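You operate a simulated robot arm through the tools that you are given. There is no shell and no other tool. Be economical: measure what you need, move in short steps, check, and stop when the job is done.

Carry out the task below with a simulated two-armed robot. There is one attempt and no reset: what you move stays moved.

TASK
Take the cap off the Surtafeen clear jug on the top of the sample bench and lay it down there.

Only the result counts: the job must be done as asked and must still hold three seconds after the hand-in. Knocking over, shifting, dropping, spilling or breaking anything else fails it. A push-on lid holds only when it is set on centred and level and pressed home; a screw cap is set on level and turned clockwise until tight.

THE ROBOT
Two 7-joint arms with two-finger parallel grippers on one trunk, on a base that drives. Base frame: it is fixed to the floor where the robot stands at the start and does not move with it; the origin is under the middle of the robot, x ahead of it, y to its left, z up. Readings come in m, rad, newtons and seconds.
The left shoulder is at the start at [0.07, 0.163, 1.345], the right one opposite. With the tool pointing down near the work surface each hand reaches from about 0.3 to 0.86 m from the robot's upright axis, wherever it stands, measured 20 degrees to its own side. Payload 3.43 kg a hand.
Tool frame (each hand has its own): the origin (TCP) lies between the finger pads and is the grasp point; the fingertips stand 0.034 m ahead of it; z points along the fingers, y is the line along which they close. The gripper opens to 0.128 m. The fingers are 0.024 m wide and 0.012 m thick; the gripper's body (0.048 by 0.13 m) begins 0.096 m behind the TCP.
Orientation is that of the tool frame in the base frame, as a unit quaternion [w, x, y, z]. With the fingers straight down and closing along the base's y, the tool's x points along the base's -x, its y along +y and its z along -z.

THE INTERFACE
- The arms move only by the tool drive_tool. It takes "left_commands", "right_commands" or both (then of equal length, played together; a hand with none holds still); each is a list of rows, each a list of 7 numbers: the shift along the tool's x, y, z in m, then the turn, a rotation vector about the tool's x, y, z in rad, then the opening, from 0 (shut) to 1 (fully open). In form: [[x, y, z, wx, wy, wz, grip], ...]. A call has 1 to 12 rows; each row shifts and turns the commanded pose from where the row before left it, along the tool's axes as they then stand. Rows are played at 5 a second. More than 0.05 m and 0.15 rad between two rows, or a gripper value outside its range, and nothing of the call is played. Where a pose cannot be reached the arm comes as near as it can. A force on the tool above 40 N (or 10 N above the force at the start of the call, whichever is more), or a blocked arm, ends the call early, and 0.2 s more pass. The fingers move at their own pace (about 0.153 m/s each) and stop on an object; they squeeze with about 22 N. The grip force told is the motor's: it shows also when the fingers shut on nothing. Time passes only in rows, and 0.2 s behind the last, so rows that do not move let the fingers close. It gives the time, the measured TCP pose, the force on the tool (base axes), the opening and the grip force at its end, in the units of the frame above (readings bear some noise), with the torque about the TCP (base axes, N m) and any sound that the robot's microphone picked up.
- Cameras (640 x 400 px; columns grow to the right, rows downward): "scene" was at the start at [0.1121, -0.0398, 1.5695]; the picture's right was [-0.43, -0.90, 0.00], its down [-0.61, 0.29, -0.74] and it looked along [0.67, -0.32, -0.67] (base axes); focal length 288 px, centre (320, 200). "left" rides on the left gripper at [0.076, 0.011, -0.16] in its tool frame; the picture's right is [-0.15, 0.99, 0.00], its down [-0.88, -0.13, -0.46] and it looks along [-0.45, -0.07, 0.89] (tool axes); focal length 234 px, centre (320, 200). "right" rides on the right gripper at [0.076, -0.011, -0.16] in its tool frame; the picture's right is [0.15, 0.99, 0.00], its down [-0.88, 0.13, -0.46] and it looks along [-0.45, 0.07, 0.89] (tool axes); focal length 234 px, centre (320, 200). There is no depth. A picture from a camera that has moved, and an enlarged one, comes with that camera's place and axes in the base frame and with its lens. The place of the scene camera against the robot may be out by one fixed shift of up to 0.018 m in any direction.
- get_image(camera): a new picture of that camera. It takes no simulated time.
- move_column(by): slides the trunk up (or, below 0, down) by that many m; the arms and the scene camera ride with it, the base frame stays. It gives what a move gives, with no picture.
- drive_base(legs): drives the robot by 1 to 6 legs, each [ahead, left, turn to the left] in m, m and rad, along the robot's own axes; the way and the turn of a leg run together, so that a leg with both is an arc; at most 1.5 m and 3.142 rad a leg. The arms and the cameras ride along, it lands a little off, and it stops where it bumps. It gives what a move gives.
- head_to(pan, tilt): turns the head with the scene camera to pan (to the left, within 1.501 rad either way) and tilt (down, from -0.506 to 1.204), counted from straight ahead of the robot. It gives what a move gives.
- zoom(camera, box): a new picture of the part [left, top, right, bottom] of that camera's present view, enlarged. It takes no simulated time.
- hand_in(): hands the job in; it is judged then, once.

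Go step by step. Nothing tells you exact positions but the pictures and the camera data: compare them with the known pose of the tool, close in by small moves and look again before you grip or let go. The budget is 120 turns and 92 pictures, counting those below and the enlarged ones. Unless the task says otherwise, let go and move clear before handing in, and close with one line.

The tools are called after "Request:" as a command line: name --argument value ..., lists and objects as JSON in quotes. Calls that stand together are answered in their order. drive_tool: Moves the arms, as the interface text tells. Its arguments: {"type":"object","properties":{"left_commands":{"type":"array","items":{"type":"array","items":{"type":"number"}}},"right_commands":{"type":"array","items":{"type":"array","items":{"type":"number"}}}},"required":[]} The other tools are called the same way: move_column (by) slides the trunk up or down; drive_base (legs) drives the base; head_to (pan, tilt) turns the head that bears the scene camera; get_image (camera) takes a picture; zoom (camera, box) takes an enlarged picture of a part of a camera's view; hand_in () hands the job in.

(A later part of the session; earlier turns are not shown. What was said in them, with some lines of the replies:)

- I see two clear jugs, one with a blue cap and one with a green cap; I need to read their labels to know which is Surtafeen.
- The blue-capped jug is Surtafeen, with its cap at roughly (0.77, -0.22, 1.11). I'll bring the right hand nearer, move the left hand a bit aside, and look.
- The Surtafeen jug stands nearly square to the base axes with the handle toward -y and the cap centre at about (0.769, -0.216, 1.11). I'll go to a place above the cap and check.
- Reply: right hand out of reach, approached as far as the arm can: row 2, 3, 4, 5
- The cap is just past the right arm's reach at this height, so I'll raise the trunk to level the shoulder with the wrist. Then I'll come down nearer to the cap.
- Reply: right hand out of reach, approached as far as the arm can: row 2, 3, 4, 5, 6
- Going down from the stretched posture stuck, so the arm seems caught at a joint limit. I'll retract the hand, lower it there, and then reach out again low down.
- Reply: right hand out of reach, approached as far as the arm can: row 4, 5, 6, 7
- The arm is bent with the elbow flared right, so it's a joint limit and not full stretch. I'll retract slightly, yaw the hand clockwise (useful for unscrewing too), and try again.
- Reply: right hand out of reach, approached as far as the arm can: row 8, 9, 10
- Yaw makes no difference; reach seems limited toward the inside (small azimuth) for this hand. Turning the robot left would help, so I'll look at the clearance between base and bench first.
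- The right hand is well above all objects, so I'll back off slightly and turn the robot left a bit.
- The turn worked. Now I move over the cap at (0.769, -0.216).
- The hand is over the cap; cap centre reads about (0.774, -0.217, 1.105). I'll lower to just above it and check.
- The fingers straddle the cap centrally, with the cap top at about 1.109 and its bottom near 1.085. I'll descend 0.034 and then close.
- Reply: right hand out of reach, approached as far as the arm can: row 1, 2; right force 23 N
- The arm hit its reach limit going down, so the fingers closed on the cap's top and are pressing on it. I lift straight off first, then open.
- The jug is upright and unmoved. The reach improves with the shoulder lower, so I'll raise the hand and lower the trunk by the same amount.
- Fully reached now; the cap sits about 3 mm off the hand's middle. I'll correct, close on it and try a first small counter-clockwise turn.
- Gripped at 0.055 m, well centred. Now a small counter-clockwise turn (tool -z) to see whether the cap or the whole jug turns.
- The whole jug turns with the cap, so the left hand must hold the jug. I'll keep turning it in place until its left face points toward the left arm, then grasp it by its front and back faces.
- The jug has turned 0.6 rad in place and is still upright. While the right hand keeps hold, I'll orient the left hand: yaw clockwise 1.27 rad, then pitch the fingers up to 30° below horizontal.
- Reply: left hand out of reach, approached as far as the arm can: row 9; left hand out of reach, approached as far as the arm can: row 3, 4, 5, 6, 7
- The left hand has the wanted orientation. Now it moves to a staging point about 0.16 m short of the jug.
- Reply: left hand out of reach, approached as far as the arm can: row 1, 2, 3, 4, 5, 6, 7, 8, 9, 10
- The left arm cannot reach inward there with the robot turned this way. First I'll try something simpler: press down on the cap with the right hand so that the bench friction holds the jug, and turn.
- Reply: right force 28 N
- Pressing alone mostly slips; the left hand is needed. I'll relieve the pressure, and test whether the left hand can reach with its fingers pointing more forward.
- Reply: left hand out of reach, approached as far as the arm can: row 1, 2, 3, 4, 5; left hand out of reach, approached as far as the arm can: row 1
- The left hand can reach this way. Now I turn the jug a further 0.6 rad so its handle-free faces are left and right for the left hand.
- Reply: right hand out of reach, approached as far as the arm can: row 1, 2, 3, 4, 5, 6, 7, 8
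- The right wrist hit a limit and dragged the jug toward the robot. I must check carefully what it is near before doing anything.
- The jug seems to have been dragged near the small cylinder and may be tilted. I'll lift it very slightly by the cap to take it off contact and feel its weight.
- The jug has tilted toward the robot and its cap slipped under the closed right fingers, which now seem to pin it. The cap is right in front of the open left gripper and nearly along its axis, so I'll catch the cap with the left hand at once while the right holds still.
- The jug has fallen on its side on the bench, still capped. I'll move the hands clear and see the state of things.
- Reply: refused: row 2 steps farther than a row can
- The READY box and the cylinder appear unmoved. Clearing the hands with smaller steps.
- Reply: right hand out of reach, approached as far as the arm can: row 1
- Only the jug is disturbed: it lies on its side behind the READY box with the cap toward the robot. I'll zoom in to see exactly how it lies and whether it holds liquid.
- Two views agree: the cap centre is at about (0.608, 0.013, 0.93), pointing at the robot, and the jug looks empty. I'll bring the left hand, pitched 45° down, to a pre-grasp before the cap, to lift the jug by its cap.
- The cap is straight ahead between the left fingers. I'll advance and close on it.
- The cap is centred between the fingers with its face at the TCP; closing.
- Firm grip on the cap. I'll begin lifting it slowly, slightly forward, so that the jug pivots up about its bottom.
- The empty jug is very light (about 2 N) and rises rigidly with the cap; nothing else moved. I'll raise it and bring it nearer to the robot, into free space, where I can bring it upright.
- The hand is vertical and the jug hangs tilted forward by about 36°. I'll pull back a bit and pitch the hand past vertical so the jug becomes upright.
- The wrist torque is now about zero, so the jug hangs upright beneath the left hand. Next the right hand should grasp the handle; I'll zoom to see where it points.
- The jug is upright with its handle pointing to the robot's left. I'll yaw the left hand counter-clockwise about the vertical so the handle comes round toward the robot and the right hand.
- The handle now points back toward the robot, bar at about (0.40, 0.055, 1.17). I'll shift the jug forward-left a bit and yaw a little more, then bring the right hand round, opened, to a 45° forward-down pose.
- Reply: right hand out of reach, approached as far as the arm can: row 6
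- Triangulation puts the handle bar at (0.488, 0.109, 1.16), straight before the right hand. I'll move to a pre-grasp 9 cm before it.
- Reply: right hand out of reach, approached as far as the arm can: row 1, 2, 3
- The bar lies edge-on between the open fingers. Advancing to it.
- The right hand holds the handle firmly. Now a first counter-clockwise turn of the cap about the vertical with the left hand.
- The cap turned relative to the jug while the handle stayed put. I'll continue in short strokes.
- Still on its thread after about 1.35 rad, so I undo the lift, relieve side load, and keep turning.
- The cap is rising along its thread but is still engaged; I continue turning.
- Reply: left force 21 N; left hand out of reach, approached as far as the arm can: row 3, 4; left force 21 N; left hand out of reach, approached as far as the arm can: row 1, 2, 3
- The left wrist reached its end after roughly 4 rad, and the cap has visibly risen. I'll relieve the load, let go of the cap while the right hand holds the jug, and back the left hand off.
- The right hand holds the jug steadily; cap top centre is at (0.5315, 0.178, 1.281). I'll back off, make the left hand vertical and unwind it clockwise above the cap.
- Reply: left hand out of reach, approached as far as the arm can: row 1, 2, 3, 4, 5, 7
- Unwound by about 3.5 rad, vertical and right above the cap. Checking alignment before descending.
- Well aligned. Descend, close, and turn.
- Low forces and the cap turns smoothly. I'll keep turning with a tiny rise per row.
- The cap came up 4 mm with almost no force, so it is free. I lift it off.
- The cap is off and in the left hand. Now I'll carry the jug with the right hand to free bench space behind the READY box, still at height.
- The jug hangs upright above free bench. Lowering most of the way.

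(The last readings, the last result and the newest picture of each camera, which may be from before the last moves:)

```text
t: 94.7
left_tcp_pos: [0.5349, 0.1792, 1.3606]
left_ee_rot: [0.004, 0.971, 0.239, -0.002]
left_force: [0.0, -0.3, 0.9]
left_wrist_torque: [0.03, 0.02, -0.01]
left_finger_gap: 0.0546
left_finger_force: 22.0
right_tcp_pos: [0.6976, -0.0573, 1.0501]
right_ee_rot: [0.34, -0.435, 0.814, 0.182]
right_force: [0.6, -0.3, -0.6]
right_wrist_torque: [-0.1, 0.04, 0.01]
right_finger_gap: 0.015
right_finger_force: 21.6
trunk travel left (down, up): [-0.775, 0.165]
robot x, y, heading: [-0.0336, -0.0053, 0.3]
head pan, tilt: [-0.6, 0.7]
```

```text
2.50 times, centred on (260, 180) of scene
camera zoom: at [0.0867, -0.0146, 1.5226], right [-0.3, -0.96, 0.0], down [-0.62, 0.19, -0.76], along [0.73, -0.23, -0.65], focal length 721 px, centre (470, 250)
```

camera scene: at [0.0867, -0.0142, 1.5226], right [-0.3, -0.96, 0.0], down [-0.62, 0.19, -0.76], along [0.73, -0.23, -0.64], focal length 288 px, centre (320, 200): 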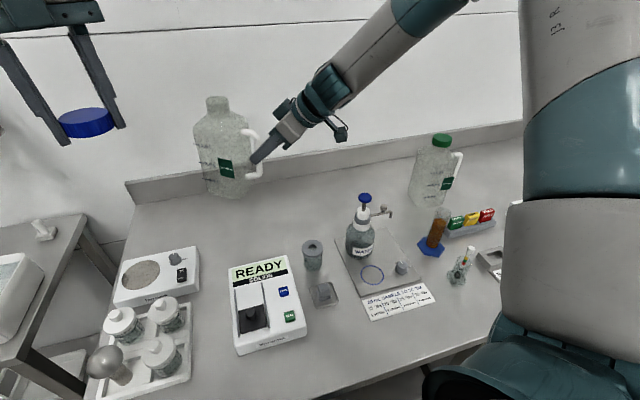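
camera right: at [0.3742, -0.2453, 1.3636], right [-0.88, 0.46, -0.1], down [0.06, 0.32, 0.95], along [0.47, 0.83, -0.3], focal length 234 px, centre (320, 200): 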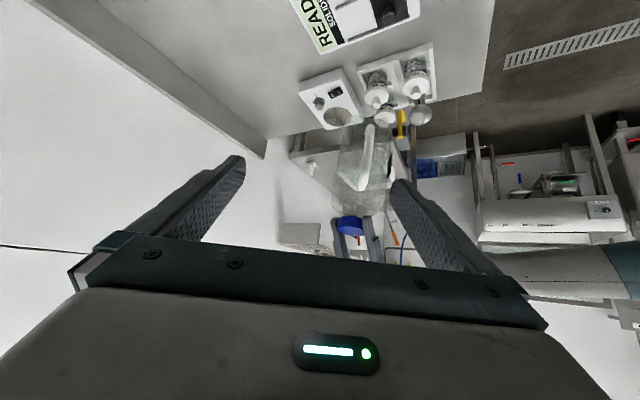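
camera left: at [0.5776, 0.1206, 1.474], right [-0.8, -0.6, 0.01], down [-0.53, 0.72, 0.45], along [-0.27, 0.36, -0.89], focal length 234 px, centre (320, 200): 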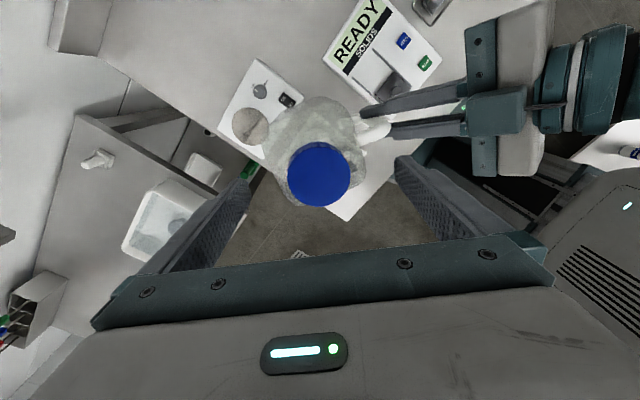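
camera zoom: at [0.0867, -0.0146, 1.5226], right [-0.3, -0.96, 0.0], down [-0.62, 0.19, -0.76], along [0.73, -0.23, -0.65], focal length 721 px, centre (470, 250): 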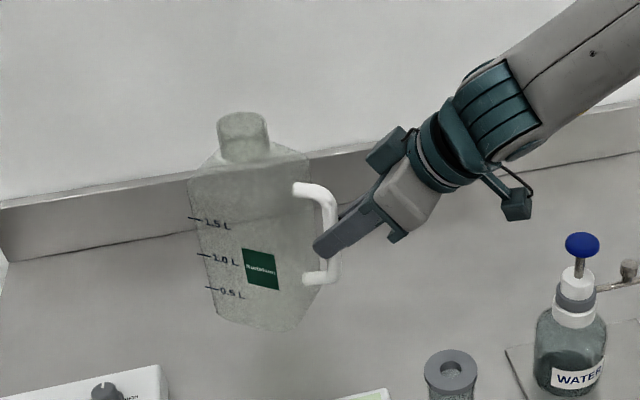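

The jug leans about 10° toward the hand (the bar pivoted in the grip). I'll correct by pitching the right hand and look again.

Request:
drive_tool --right_commands '[[0, 0, 0, 0.015, 0.082, -0.015, 0], [0, 0, 0, 0.015, 0.082, -0.015, 0]]'

Request:
zoom --camera "scene" --box '[170, 100, 350, 260]'

Request:
zoom --camera "right" --box '[160, 0, 480, 260]'

```text
t: 95.3
left_tcp_pos: [0.5345, 0.1795, 1.3605]
left_ee_rot: [0.005, 0.971, 0.239, -0.001]
left_force: [0.3, 0.1, -0.3]
left_wrist_torque: [0.0, 0.01, 0.0]
left_finger_gap: 0.0544
left_finger_force: 21.9
right_tcp_pos: [0.6949, -0.0566, 1.0502]
right_ee_rot: [0.289, -0.451, 0.834, 0.132]
right_force: [-0.1, 0.2, -1.1]
right_wrist_torque: [-0.12, 0.06, 0.0]
right_finger_gap: 0.015
right_finger_force: 22.1
trunk travel left (down, up): [-0.775, 0.165]
robot x, y, heading: [-0.0307, -0.0035, 0.298]
head pan, tilt: [-0.6, 0.7]
```

```text
2.50 times, centred on (260, 180) of scene
camera zoom: at [0.0858, -0.0123, 1.5226], right [-0.3, -0.96, 0.0], down [-0.62, 0.19, -0.76], along [0.73, -0.23, -0.64], focal length 721 px, centre (470, 250)
```

zoom: 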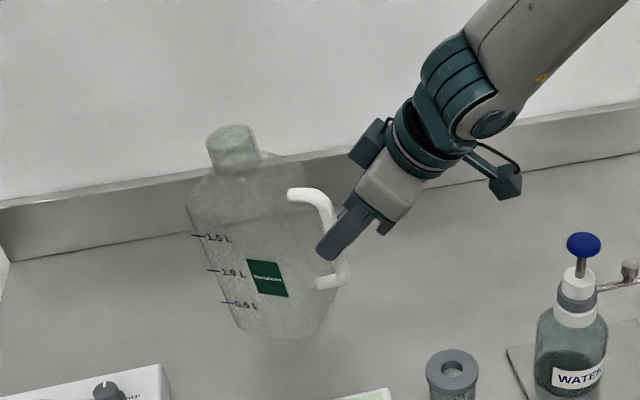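

```text
1.54 times, centred on (320, 130) of right
camera zoom: at [0.6161, -0.1922, 1.1331], right [-0.88, 0.45, -0.13], down [0.1, 0.45, 0.89], along [0.46, 0.77, -0.44], focal length 360 px, centre (320, 308)
```

zoom: 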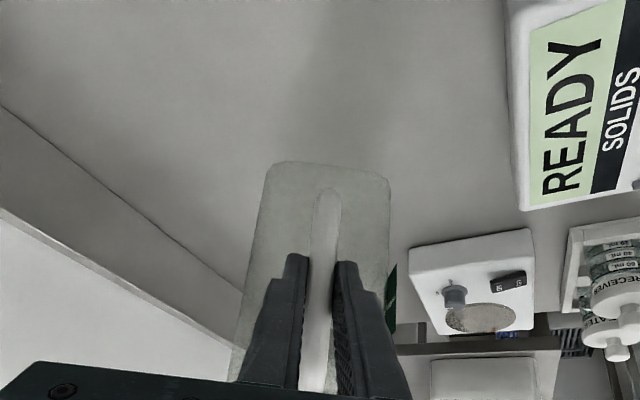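

Nearly upright now. Lowering to the bench gently while watching the force.

Request:
drive_tool --right_commands '[[0.012, 0.0008, 0.016, 0, 0, 0, 0], [0.009, 0.0006, 0.012, 0, 0, 0, 0], [0.0024, 0.0002, 0.0032, 0, 0, 0, 0]]'

Request:
drive_tool --right_commands '[[0.0018, 0.0001, 0.0024, 0, 0, 0, 0], [0.0018, 0.0001, 0.0024, 0, 0, 0, 0]]'

```text
t: 96.1
left_tcp_pos: [0.5333, 0.1787, 1.3623]
left_ee_rot: [0.004, 0.971, 0.238, -0.002]
left_force: [-0.2, 0.6, -0.2]
left_wrist_torque: [0.01, 0.0, 0.02]
left_finger_gap: 0.0543
left_finger_force: 22.3
right_tcp_pos: [0.6955, -0.0577, 1.011]
right_ee_rot: [0.281, -0.454, 0.836, 0.127]
right_force: [0.1, -0.5, -1.3]
right_wrist_torque: [-0.11, 0.04, -0.01]
right_finger_gap: 0.0152
right_finger_force: 21.4
trunk travel left (down, up): [-0.775, 0.165]
robot x, y, heading: [-0.0321, -0.0013, 0.293]
head pan, tilt: [-0.6, 0.7]
```

```text
t: 96.7
left_tcp_pos: [0.5323, 0.1778, 1.3622]
left_ee_rot: [0.004, 0.971, 0.239, -0.002]
left_force: [0.4, -0.1, -0.9]
left_wrist_torque: [0.01, -0.03, 0.0]
left_finger_gap: 0.0545
left_finger_force: 21.7
right_tcp_pos: [0.6951, -0.0582, 1.0068]
right_ee_rot: [0.283, -0.455, 0.835, 0.128]
right_force: [-0.3, -2.8, 6.8]
right_wrist_torque: [0.64, -0.17, -0.07]
right_finger_gap: 0.0151
right_finger_force: 21.8
trunk travel left (down, up): [-0.775, 0.165]
robot x, y, heading: [-0.0318, 0.0031, 0.304]
head pan, tilt: [-0.6, 0.7]
```

Contact with the bench at 7 N. I'll ease slightly and open the right fingers a little.

Request:
drive_tool --right_commands '[[-0.0009, 0, -0.0012, 0, 0, 0, 0], [0, 0, 0, 0, 0, 0, 0.18], [0, 0, 0, 0, 0, 0, 0.3], [0, 0, 0, 0, 0, 0, 0.45], [0, 0, 0, 0, 0, 0, 0.45]]'

Request:
zoom --camera "scene" --box '[170, 100, 350, 260]'

```text
t: 97.9
left_tcp_pos: [0.5335, 0.1788, 1.3608]
left_ee_rot: [0.004, 0.971, 0.239, -0.002]
left_force: [0.2, 0.4, 0.5]
left_wrist_torque: [0.03, -0.01, -0.01]
left_finger_gap: 0.0547
left_finger_force: 21.6
right_tcp_pos: [0.6963, -0.0583, 1.0064]
right_ee_rot: [0.282, -0.455, 0.835, 0.128]
right_force: [-0.6, 0.5, -0.4]
right_wrist_torque: [0.01, 0.01, 0.0]
right_finger_gap: 0.0575
right_finger_force: 0.0
trunk travel left (down, up): [-0.775, 0.165]
robot x, y, heading: [-0.0301, -0.0026, 0.301]
head pan, tilt: [-0.6, 0.7]
```

```text
2.50 times, centred on (260, 180) of scene
camera zoom: at [0.0856, -0.0139, 1.5227], right [-0.3, -0.96, 0.0], down [-0.62, 0.19, -0.76], along [0.73, -0.23, -0.64], focal length 721 px, centre (470, 250)
```

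zoom: 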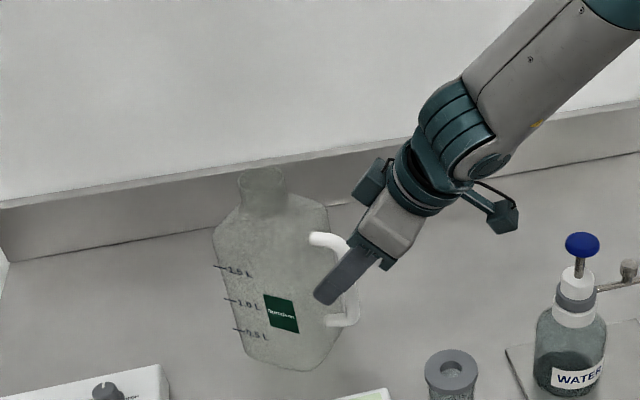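

The jug stands upright on the bench. Retreating the right hand along its approach line.

Request:
drive_tool --right_commands '[[0, 0, -0.02, 0, 0, 0, 0.45], [0, 0, -0.03, 0, 0, 0, 0.45], [0, 0, -0.04, 0, 0, 0, 0.45], [0, 0, -0.045, 0, 0, 0, 0.45], [0, 0, -0.045, 0, 0, 0, 0.45], [0, 0, -0.045, 0, 0, 0, 0.45]]'

Request:
get_image --camera "scene"

```text
t: 99.3
left_tcp_pos: [0.5303, 0.1785, 1.3614]
left_ee_rot: [0.005, 0.971, 0.239, -0.001]
left_force: [-0.9, 0.4, 0.3]
left_wrist_torque: [0.02, -0.03, 0.0]
left_finger_gap: 0.0545
left_finger_force: 21.8
right_tcp_pos: [0.6143, -0.1644, 1.1897]
right_ee_rot: [0.284, -0.455, 0.834, 0.13]
right_force: [-0.8, -0.1, -0.8]
right_wrist_torque: [-0.01, -0.02, 0.03]
right_finger_gap: 0.0576
right_finger_force: 0.0
trunk travel left (down, up): [-0.775, 0.165]
robot x, y, heading: [-0.028, -0.0013, 0.299]
head pan, tilt: [-0.6, 0.7]
```

```text
6 pictures are left
camera scene: at [0.0829, -0.0146, 1.5229], right [-0.3, -0.96, 0.0], down [-0.61, 0.19, -0.77], along [0.73, -0.23, -0.64], focal length 288 px, centre (320, 200)
```

scene: 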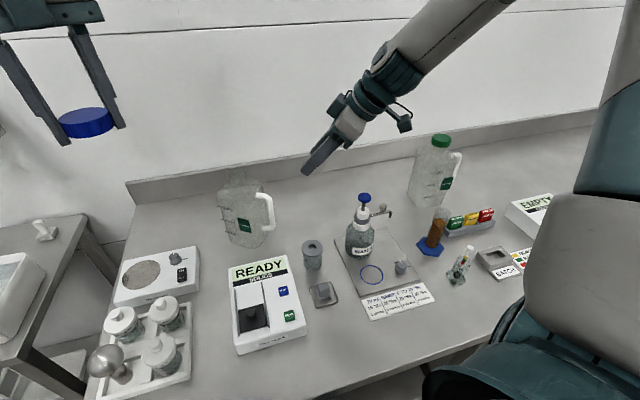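

All objects are in place and the jug stands open. Now I back the robot off and straighten it so the left hand can lay the cap on the free bench area in front of the READY box.

Request:
drive_base --legs '[[-0.2, 0, 0], [0, 0, -0.3]]'

Request:
head_to --pan 0.0 --tilt 0.8

Request:
get_image --camera "scene"

```text
t: 101.9
left_tcp_pos: [0.3702, -0.0547, 1.3617]
left_ee_rot: [0.003, 0.996, 0.09, -0.002]
left_force: [-0.3, 0.7, -0.2]
left_wrist_torque: [0.01, -0.01, 0.0]
left_finger_gap: 0.0541
left_finger_force: 21.4
right_tcp_pos: [0.3487, -0.406, 1.1881]
right_ee_rot: [0.3, -0.325, 0.893, 0.087]
right_force: [-1.0, 0.2, 0.3]
right_wrist_torque: [0.0, 0.0, 0.0]
right_finger_gap: 0.0577
right_finger_force: 0.1
trunk travel left (down, up): [-0.775, 0.165]
robot x, y, heading: [-0.2216, -0.0611, 0.003]
head pan, tilt: [-0.6, 0.7]
```

```text
t: 102.9
left_tcp_pos: [0.3713, -0.0554, 1.3606]
left_ee_rot: [0.004, 0.996, 0.091, -0.003]
left_force: [-0.4, -0.4, 0.0]
left_wrist_torque: [-0.01, 0.0, -0.04]
left_finger_gap: 0.0544
left_finger_force: 21.7
right_tcp_pos: [0.3482, -0.4062, 1.1883]
right_ee_rot: [0.3, -0.324, 0.893, 0.086]
right_force: [0.2, 0.5, 0.7]
right_wrist_torque: [-0.01, -0.05, -0.02]
right_finger_gap: 0.0576
right_finger_force: 0.0
trunk travel left (down, up): [-0.775, 0.165]
robot x, y, heading: [-0.2237, -0.059, 0.001]
head pan, tilt: [0.0, 0.799]
```

```text
5 pictures are left
camera scene: at [-0.1034, -0.0627, 1.5145], right [0.0, -1.0, 0.0], down [-0.72, 0.0, -0.7], along [0.7, 0.0, -0.72], focal length 288 px, centre (320, 200)
```

scene: 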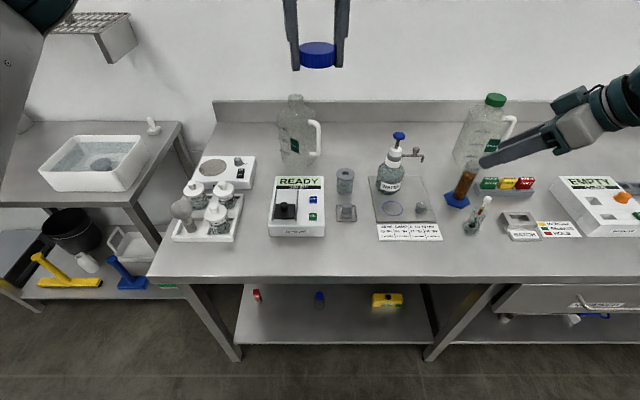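

Clear view: free bench at about (0.325, -0.10) in front of the READY box. I'll move over it and descend.

Request:
drive_tool --left_commands '[[-0.018, 0.012, 0, 0, 0, 0, 0], [-0.018, 0.012, 0, 0, 0, 0, 0], [-0.0174, 0.012, 0.02, 0, 0, 0, 0], [0, 0, 0.045, 0, 0, 0, 0], [0, 0, 0.045, 0, 0, 0, 0], [0, 0, 0.045, 0, 0, 0, 0], [0, 0, 0.045, 0, 0, 0, 0], [0, 0, 0.045, 0, 0, 0, 0]]'

Request:
drive_tool --left_commands '[[0, 0, 0.04, 0, 0, 0, 0], [0, 0, 0.04, 0, 0, 0, 0], [0, 0, 0.04, 0, 0, 0, 0], [0, 0, 0.03, 0, 0, 0, 0], [0, 0, 0.02, 0, 0, 0, 0]]'

Request:
get_image --camera "scene"

```text
t: 104.7
left_tcp_pos: [0.3244, -0.103, 1.115]
left_ee_rot: [0.004, 0.996, 0.09, -0.002]
left_force: [-0.3, 0.2, -0.9]
left_wrist_torque: [0.03, -0.01, -0.01]
left_finger_gap: 0.0545
left_finger_force: 22.4
right_tcp_pos: [0.3492, -0.4061, 1.1882]
right_ee_rot: [0.3, -0.324, 0.893, 0.086]
right_force: [0.3, 0.8, 0.5]
right_wrist_torque: [0.02, 0.01, 0.0]
right_finger_gap: 0.0575
right_finger_force: 0.0
trunk travel left (down, up): [-0.775, 0.165]
robot x, y, heading: [-0.2189, -0.0557, -0.0]
head pan, tilt: [0.0, 0.799]
```

```text
t: 105.9
left_tcp_pos: [0.3243, -0.1049, 0.9457]
left_ee_rot: [0.003, 0.996, 0.09, -0.001]
left_force: [-0.1, -0.4, -0.6]
left_wrist_torque: [0.03, -0.06, -0.03]
left_finger_gap: 0.0543
left_finger_force: 21.9
right_tcp_pos: [0.3497, -0.4059, 1.188]
right_ee_rot: [0.3, -0.325, 0.893, 0.085]
right_force: [-1.1, 0.1, 1.1]
right_wrist_torque: [0.02, 0.03, -0.03]
right_finger_gap: 0.0572
right_finger_force: 0.1
trunk travel left (down, up): [-0.775, 0.165]
robot x, y, heading: [-0.2236, -0.0598, -0.0]
head pan, tilt: [0.0, 0.799]
```

```text
4 pictures are left
camera scene: at [-0.1029, -0.0627, 1.5144], right [0.0, -1.0, 0.0], down [-0.72, 0.0, -0.7], along [0.7, 0.0, -0.72], focal length 288 px, centre (320, 200)
```

scene: 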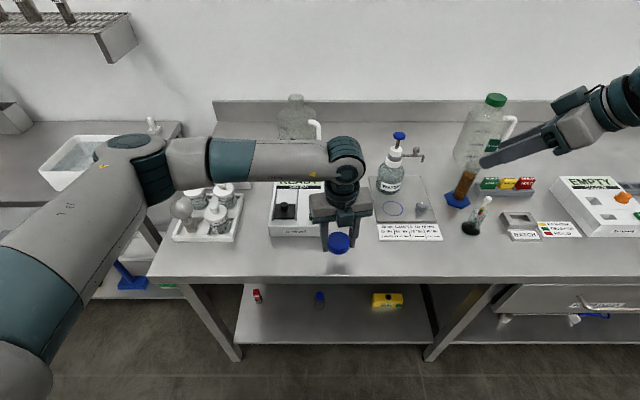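

The cap is above free bench. Final gentle descent until contact.

Request:
drive_tool --left_commands '[[0, 0, 0.02, 0, 0, 0, 0], [0, 0, 0.016, 0, 0, 0, 0], [0, 0, 0.006, 0, 0, 0, 0]]'

Request:
drive_tool --left_commands '[[0, 0, 0.003, 0, 0, 0, 0], [0, 0, 0.003, 0, 0, 0, 0]]'

```text
t: 106.7
left_tcp_pos: [0.3238, -0.1043, 0.9032]
left_ee_rot: [0.004, 0.996, 0.091, -0.003]
left_force: [0.1, 0.1, -0.7]
left_wrist_torque: [0.01, -0.01, 0.0]
left_finger_gap: 0.0545
left_finger_force: 21.6
right_tcp_pos: [0.3477, -0.4062, 1.1894]
right_ee_rot: [0.3, -0.325, 0.893, 0.087]
right_force: [0.4, -0.7, 0.1]
right_wrist_torque: [-0.01, 0.02, 0.02]
right_finger_gap: 0.0578
right_finger_force: 0.1
trunk travel left (down, up): [-0.775, 0.165]
robot x, y, heading: [-0.2216, -0.06, 0.002]
head pan, tilt: [0.0, 0.799]
```

```text
t: 107.3
left_tcp_pos: [0.3228, -0.1034, 0.8993]
left_ee_rot: [0.004, 0.996, 0.092, -0.002]
left_force: [0.5, 0.7, 0.4]
left_wrist_torque: [0.02, -0.01, 0.02]
left_finger_gap: 0.0546
left_finger_force: 21.8
right_tcp_pos: [0.3489, -0.4072, 1.187]
right_ee_rot: [0.3, -0.325, 0.893, 0.087]
right_force: [-0.8, 0.4, 0.2]
right_wrist_torque: [-0.05, -0.01, 0.0]
right_finger_gap: 0.0576
right_finger_force: 0.2
trunk travel left (down, up): [-0.775, 0.165]
robot x, y, heading: [-0.2247, -0.0587, 0.003]
head pan, tilt: [0.0, 0.799]
```

Request:
drive_tool --left_commands '[[0, 0, 0.002, 0, 0, 0, 0], [0, 0, 0.002, 0, 0, 0, 0]]'

```text
t: 107.9
left_tcp_pos: [0.3249, -0.1028, 0.895]
left_ee_rot: [0.004, 0.996, 0.09, -0.003]
left_force: [-0.5, 0.3, 0.4]
left_wrist_torque: [0.05, 0.0, 0.02]
left_finger_gap: 0.0546
left_finger_force: 21.6
right_tcp_pos: [0.3478, -0.4067, 1.188]
right_ee_rot: [0.3, -0.325, 0.893, 0.087]
right_force: [0.1, 0.5, -0.2]
right_wrist_torque: [0.06, 0.0, -0.02]
right_finger_gap: 0.0575
right_finger_force: 0.0
trunk travel left (down, up): [-0.775, 0.165]
robot x, y, heading: [-0.2213, -0.0581, -0.003]
head pan, tilt: [0.0, 0.799]
```

No contact yet; down by millimetres more.

Request:
drive_tool --left_commands '[[0, 0, 0.0015, 0, 0, 0, 0], [0, 0, 0.0015, 0, 0, 0, 0]]'

Request:
zoom --camera "scene" --box '[290, 210, 390, 290]'

```text
t: 108.5
left_tcp_pos: [0.3234, -0.1042, 0.8947]
left_ee_rot: [0.004, 0.996, 0.09, -0.001]
left_force: [1.8, 3.0, 18.8]
left_wrist_torque: [0.8, -0.08, -0.14]
left_finger_gap: 0.0545
left_finger_force: 21.6
right_tcp_pos: [0.3465, -0.4068, 1.1903]
right_ee_rot: [0.301, -0.325, 0.893, 0.086]
right_force: [0.2, 0.6, 0.1]
right_wrist_torque: [-0.03, -0.03, 0.01]
right_finger_gap: 0.0578
right_finger_force: 0.1
trunk travel left (down, up): [-0.775, 0.165]
robot x, y, heading: [-0.2205, -0.0588, 0.0]
head pan, tilt: [0.0, 0.799]
```

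```text
5.00 times, centred on (340, 250) of scene
camera zoom: at [-0.105, -0.0622, 1.515], right [0.0, -1.0, 0.0], down [-0.72, 0.0, -0.7], along [0.7, 0.0, -0.72], focal length 1441 px, centre (220, -50)
```

zoom: 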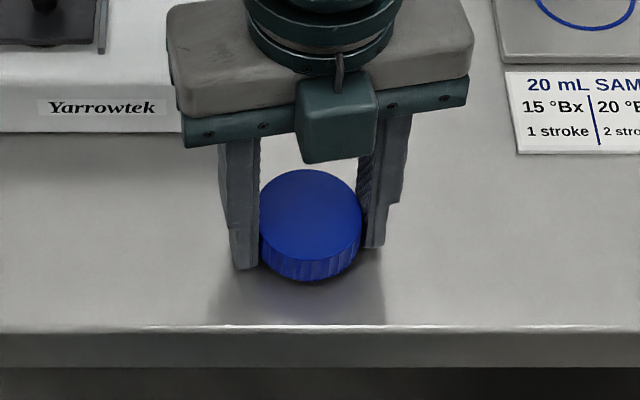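

Contact with the bench, cap level. Relieve, open the fingers moderately, and rise.

Request:
drive_tool --left_commands '[[0, 0, -0.0025, 0, 0, 0, 0], [0, 0, 0, 0, 0, 0, 0.5], [0, 0, 0, 0, 0, 0, 0.75], [0, 0, 0, 0, 0, 0, 0.75], [0, 0, -0.01, 0, 0, 0, 0.75], [0, 0, -0.03, 0, 0, 0, 0.75], [0, 0, -0.04, 0, 0, 0, 0.75], [0, 0, -0.04, 0, 0, 0, 0.75], [0, 0, -0.04, 0, 0, 0, 0.75], [0, 0, -0.04, 0, 0, 0, 0.75]]'

Request:
get_image --camera "scene"

```text
t: 110.7
left_tcp_pos: [0.3226, -0.1012, 1.0956]
left_ee_rot: [0.004, 0.996, 0.091, -0.002]
left_force: [0.4, 0.5, -0.4]
left_wrist_torque: [-0.02, 0.06, 0.03]
left_finger_gap: 0.096
left_finger_force: 0.0
right_tcp_pos: [0.3468, -0.4075, 1.1886]
right_ee_rot: [0.3, -0.324, 0.893, 0.086]
right_force: [-0.4, -0.5, 0.0]
right_wrist_torque: [0.01, 0.0, -0.06]
right_finger_gap: 0.0577
right_finger_force: 0.1
trunk travel left (down, up): [-0.775, 0.165]
robot x, y, heading: [-0.2173, -0.0604, -0.001]
head pan, tilt: [0.0, 0.799]
```

```text
2 pictures are left
camera scene: at [-0.1039, -0.0629, 1.5144], right [0.0, -1.0, 0.0], down [-0.72, 0.0, -0.7], along [0.7, 0.0, -0.72], focal length 288 px, centre (320, 200)
```

scene: 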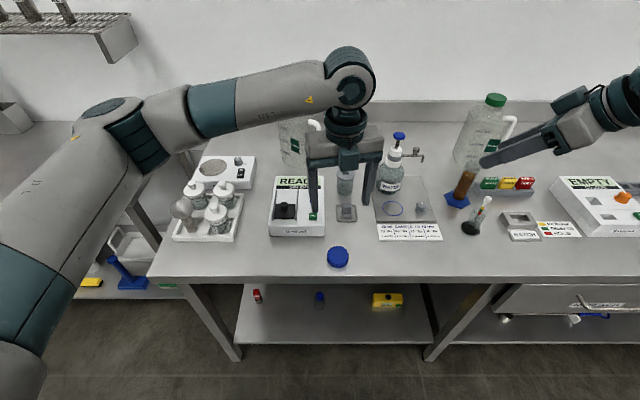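

The cap lies flat on the bench, the open jug stands upright, and everything else is in place with both hands clear. I'm handing in.

Request:
hand_in

```text
The job is handed in.
```

The Surtafeen jug's cap is off and lying flat on the sample bench, and the open jug is standing upright. However, the jug tipped onto its side during the work. It was empty and still capped, so nothing spilled. It now stands behind the READY box, not where it started. Nothing else on the bench moved as far as I can see.
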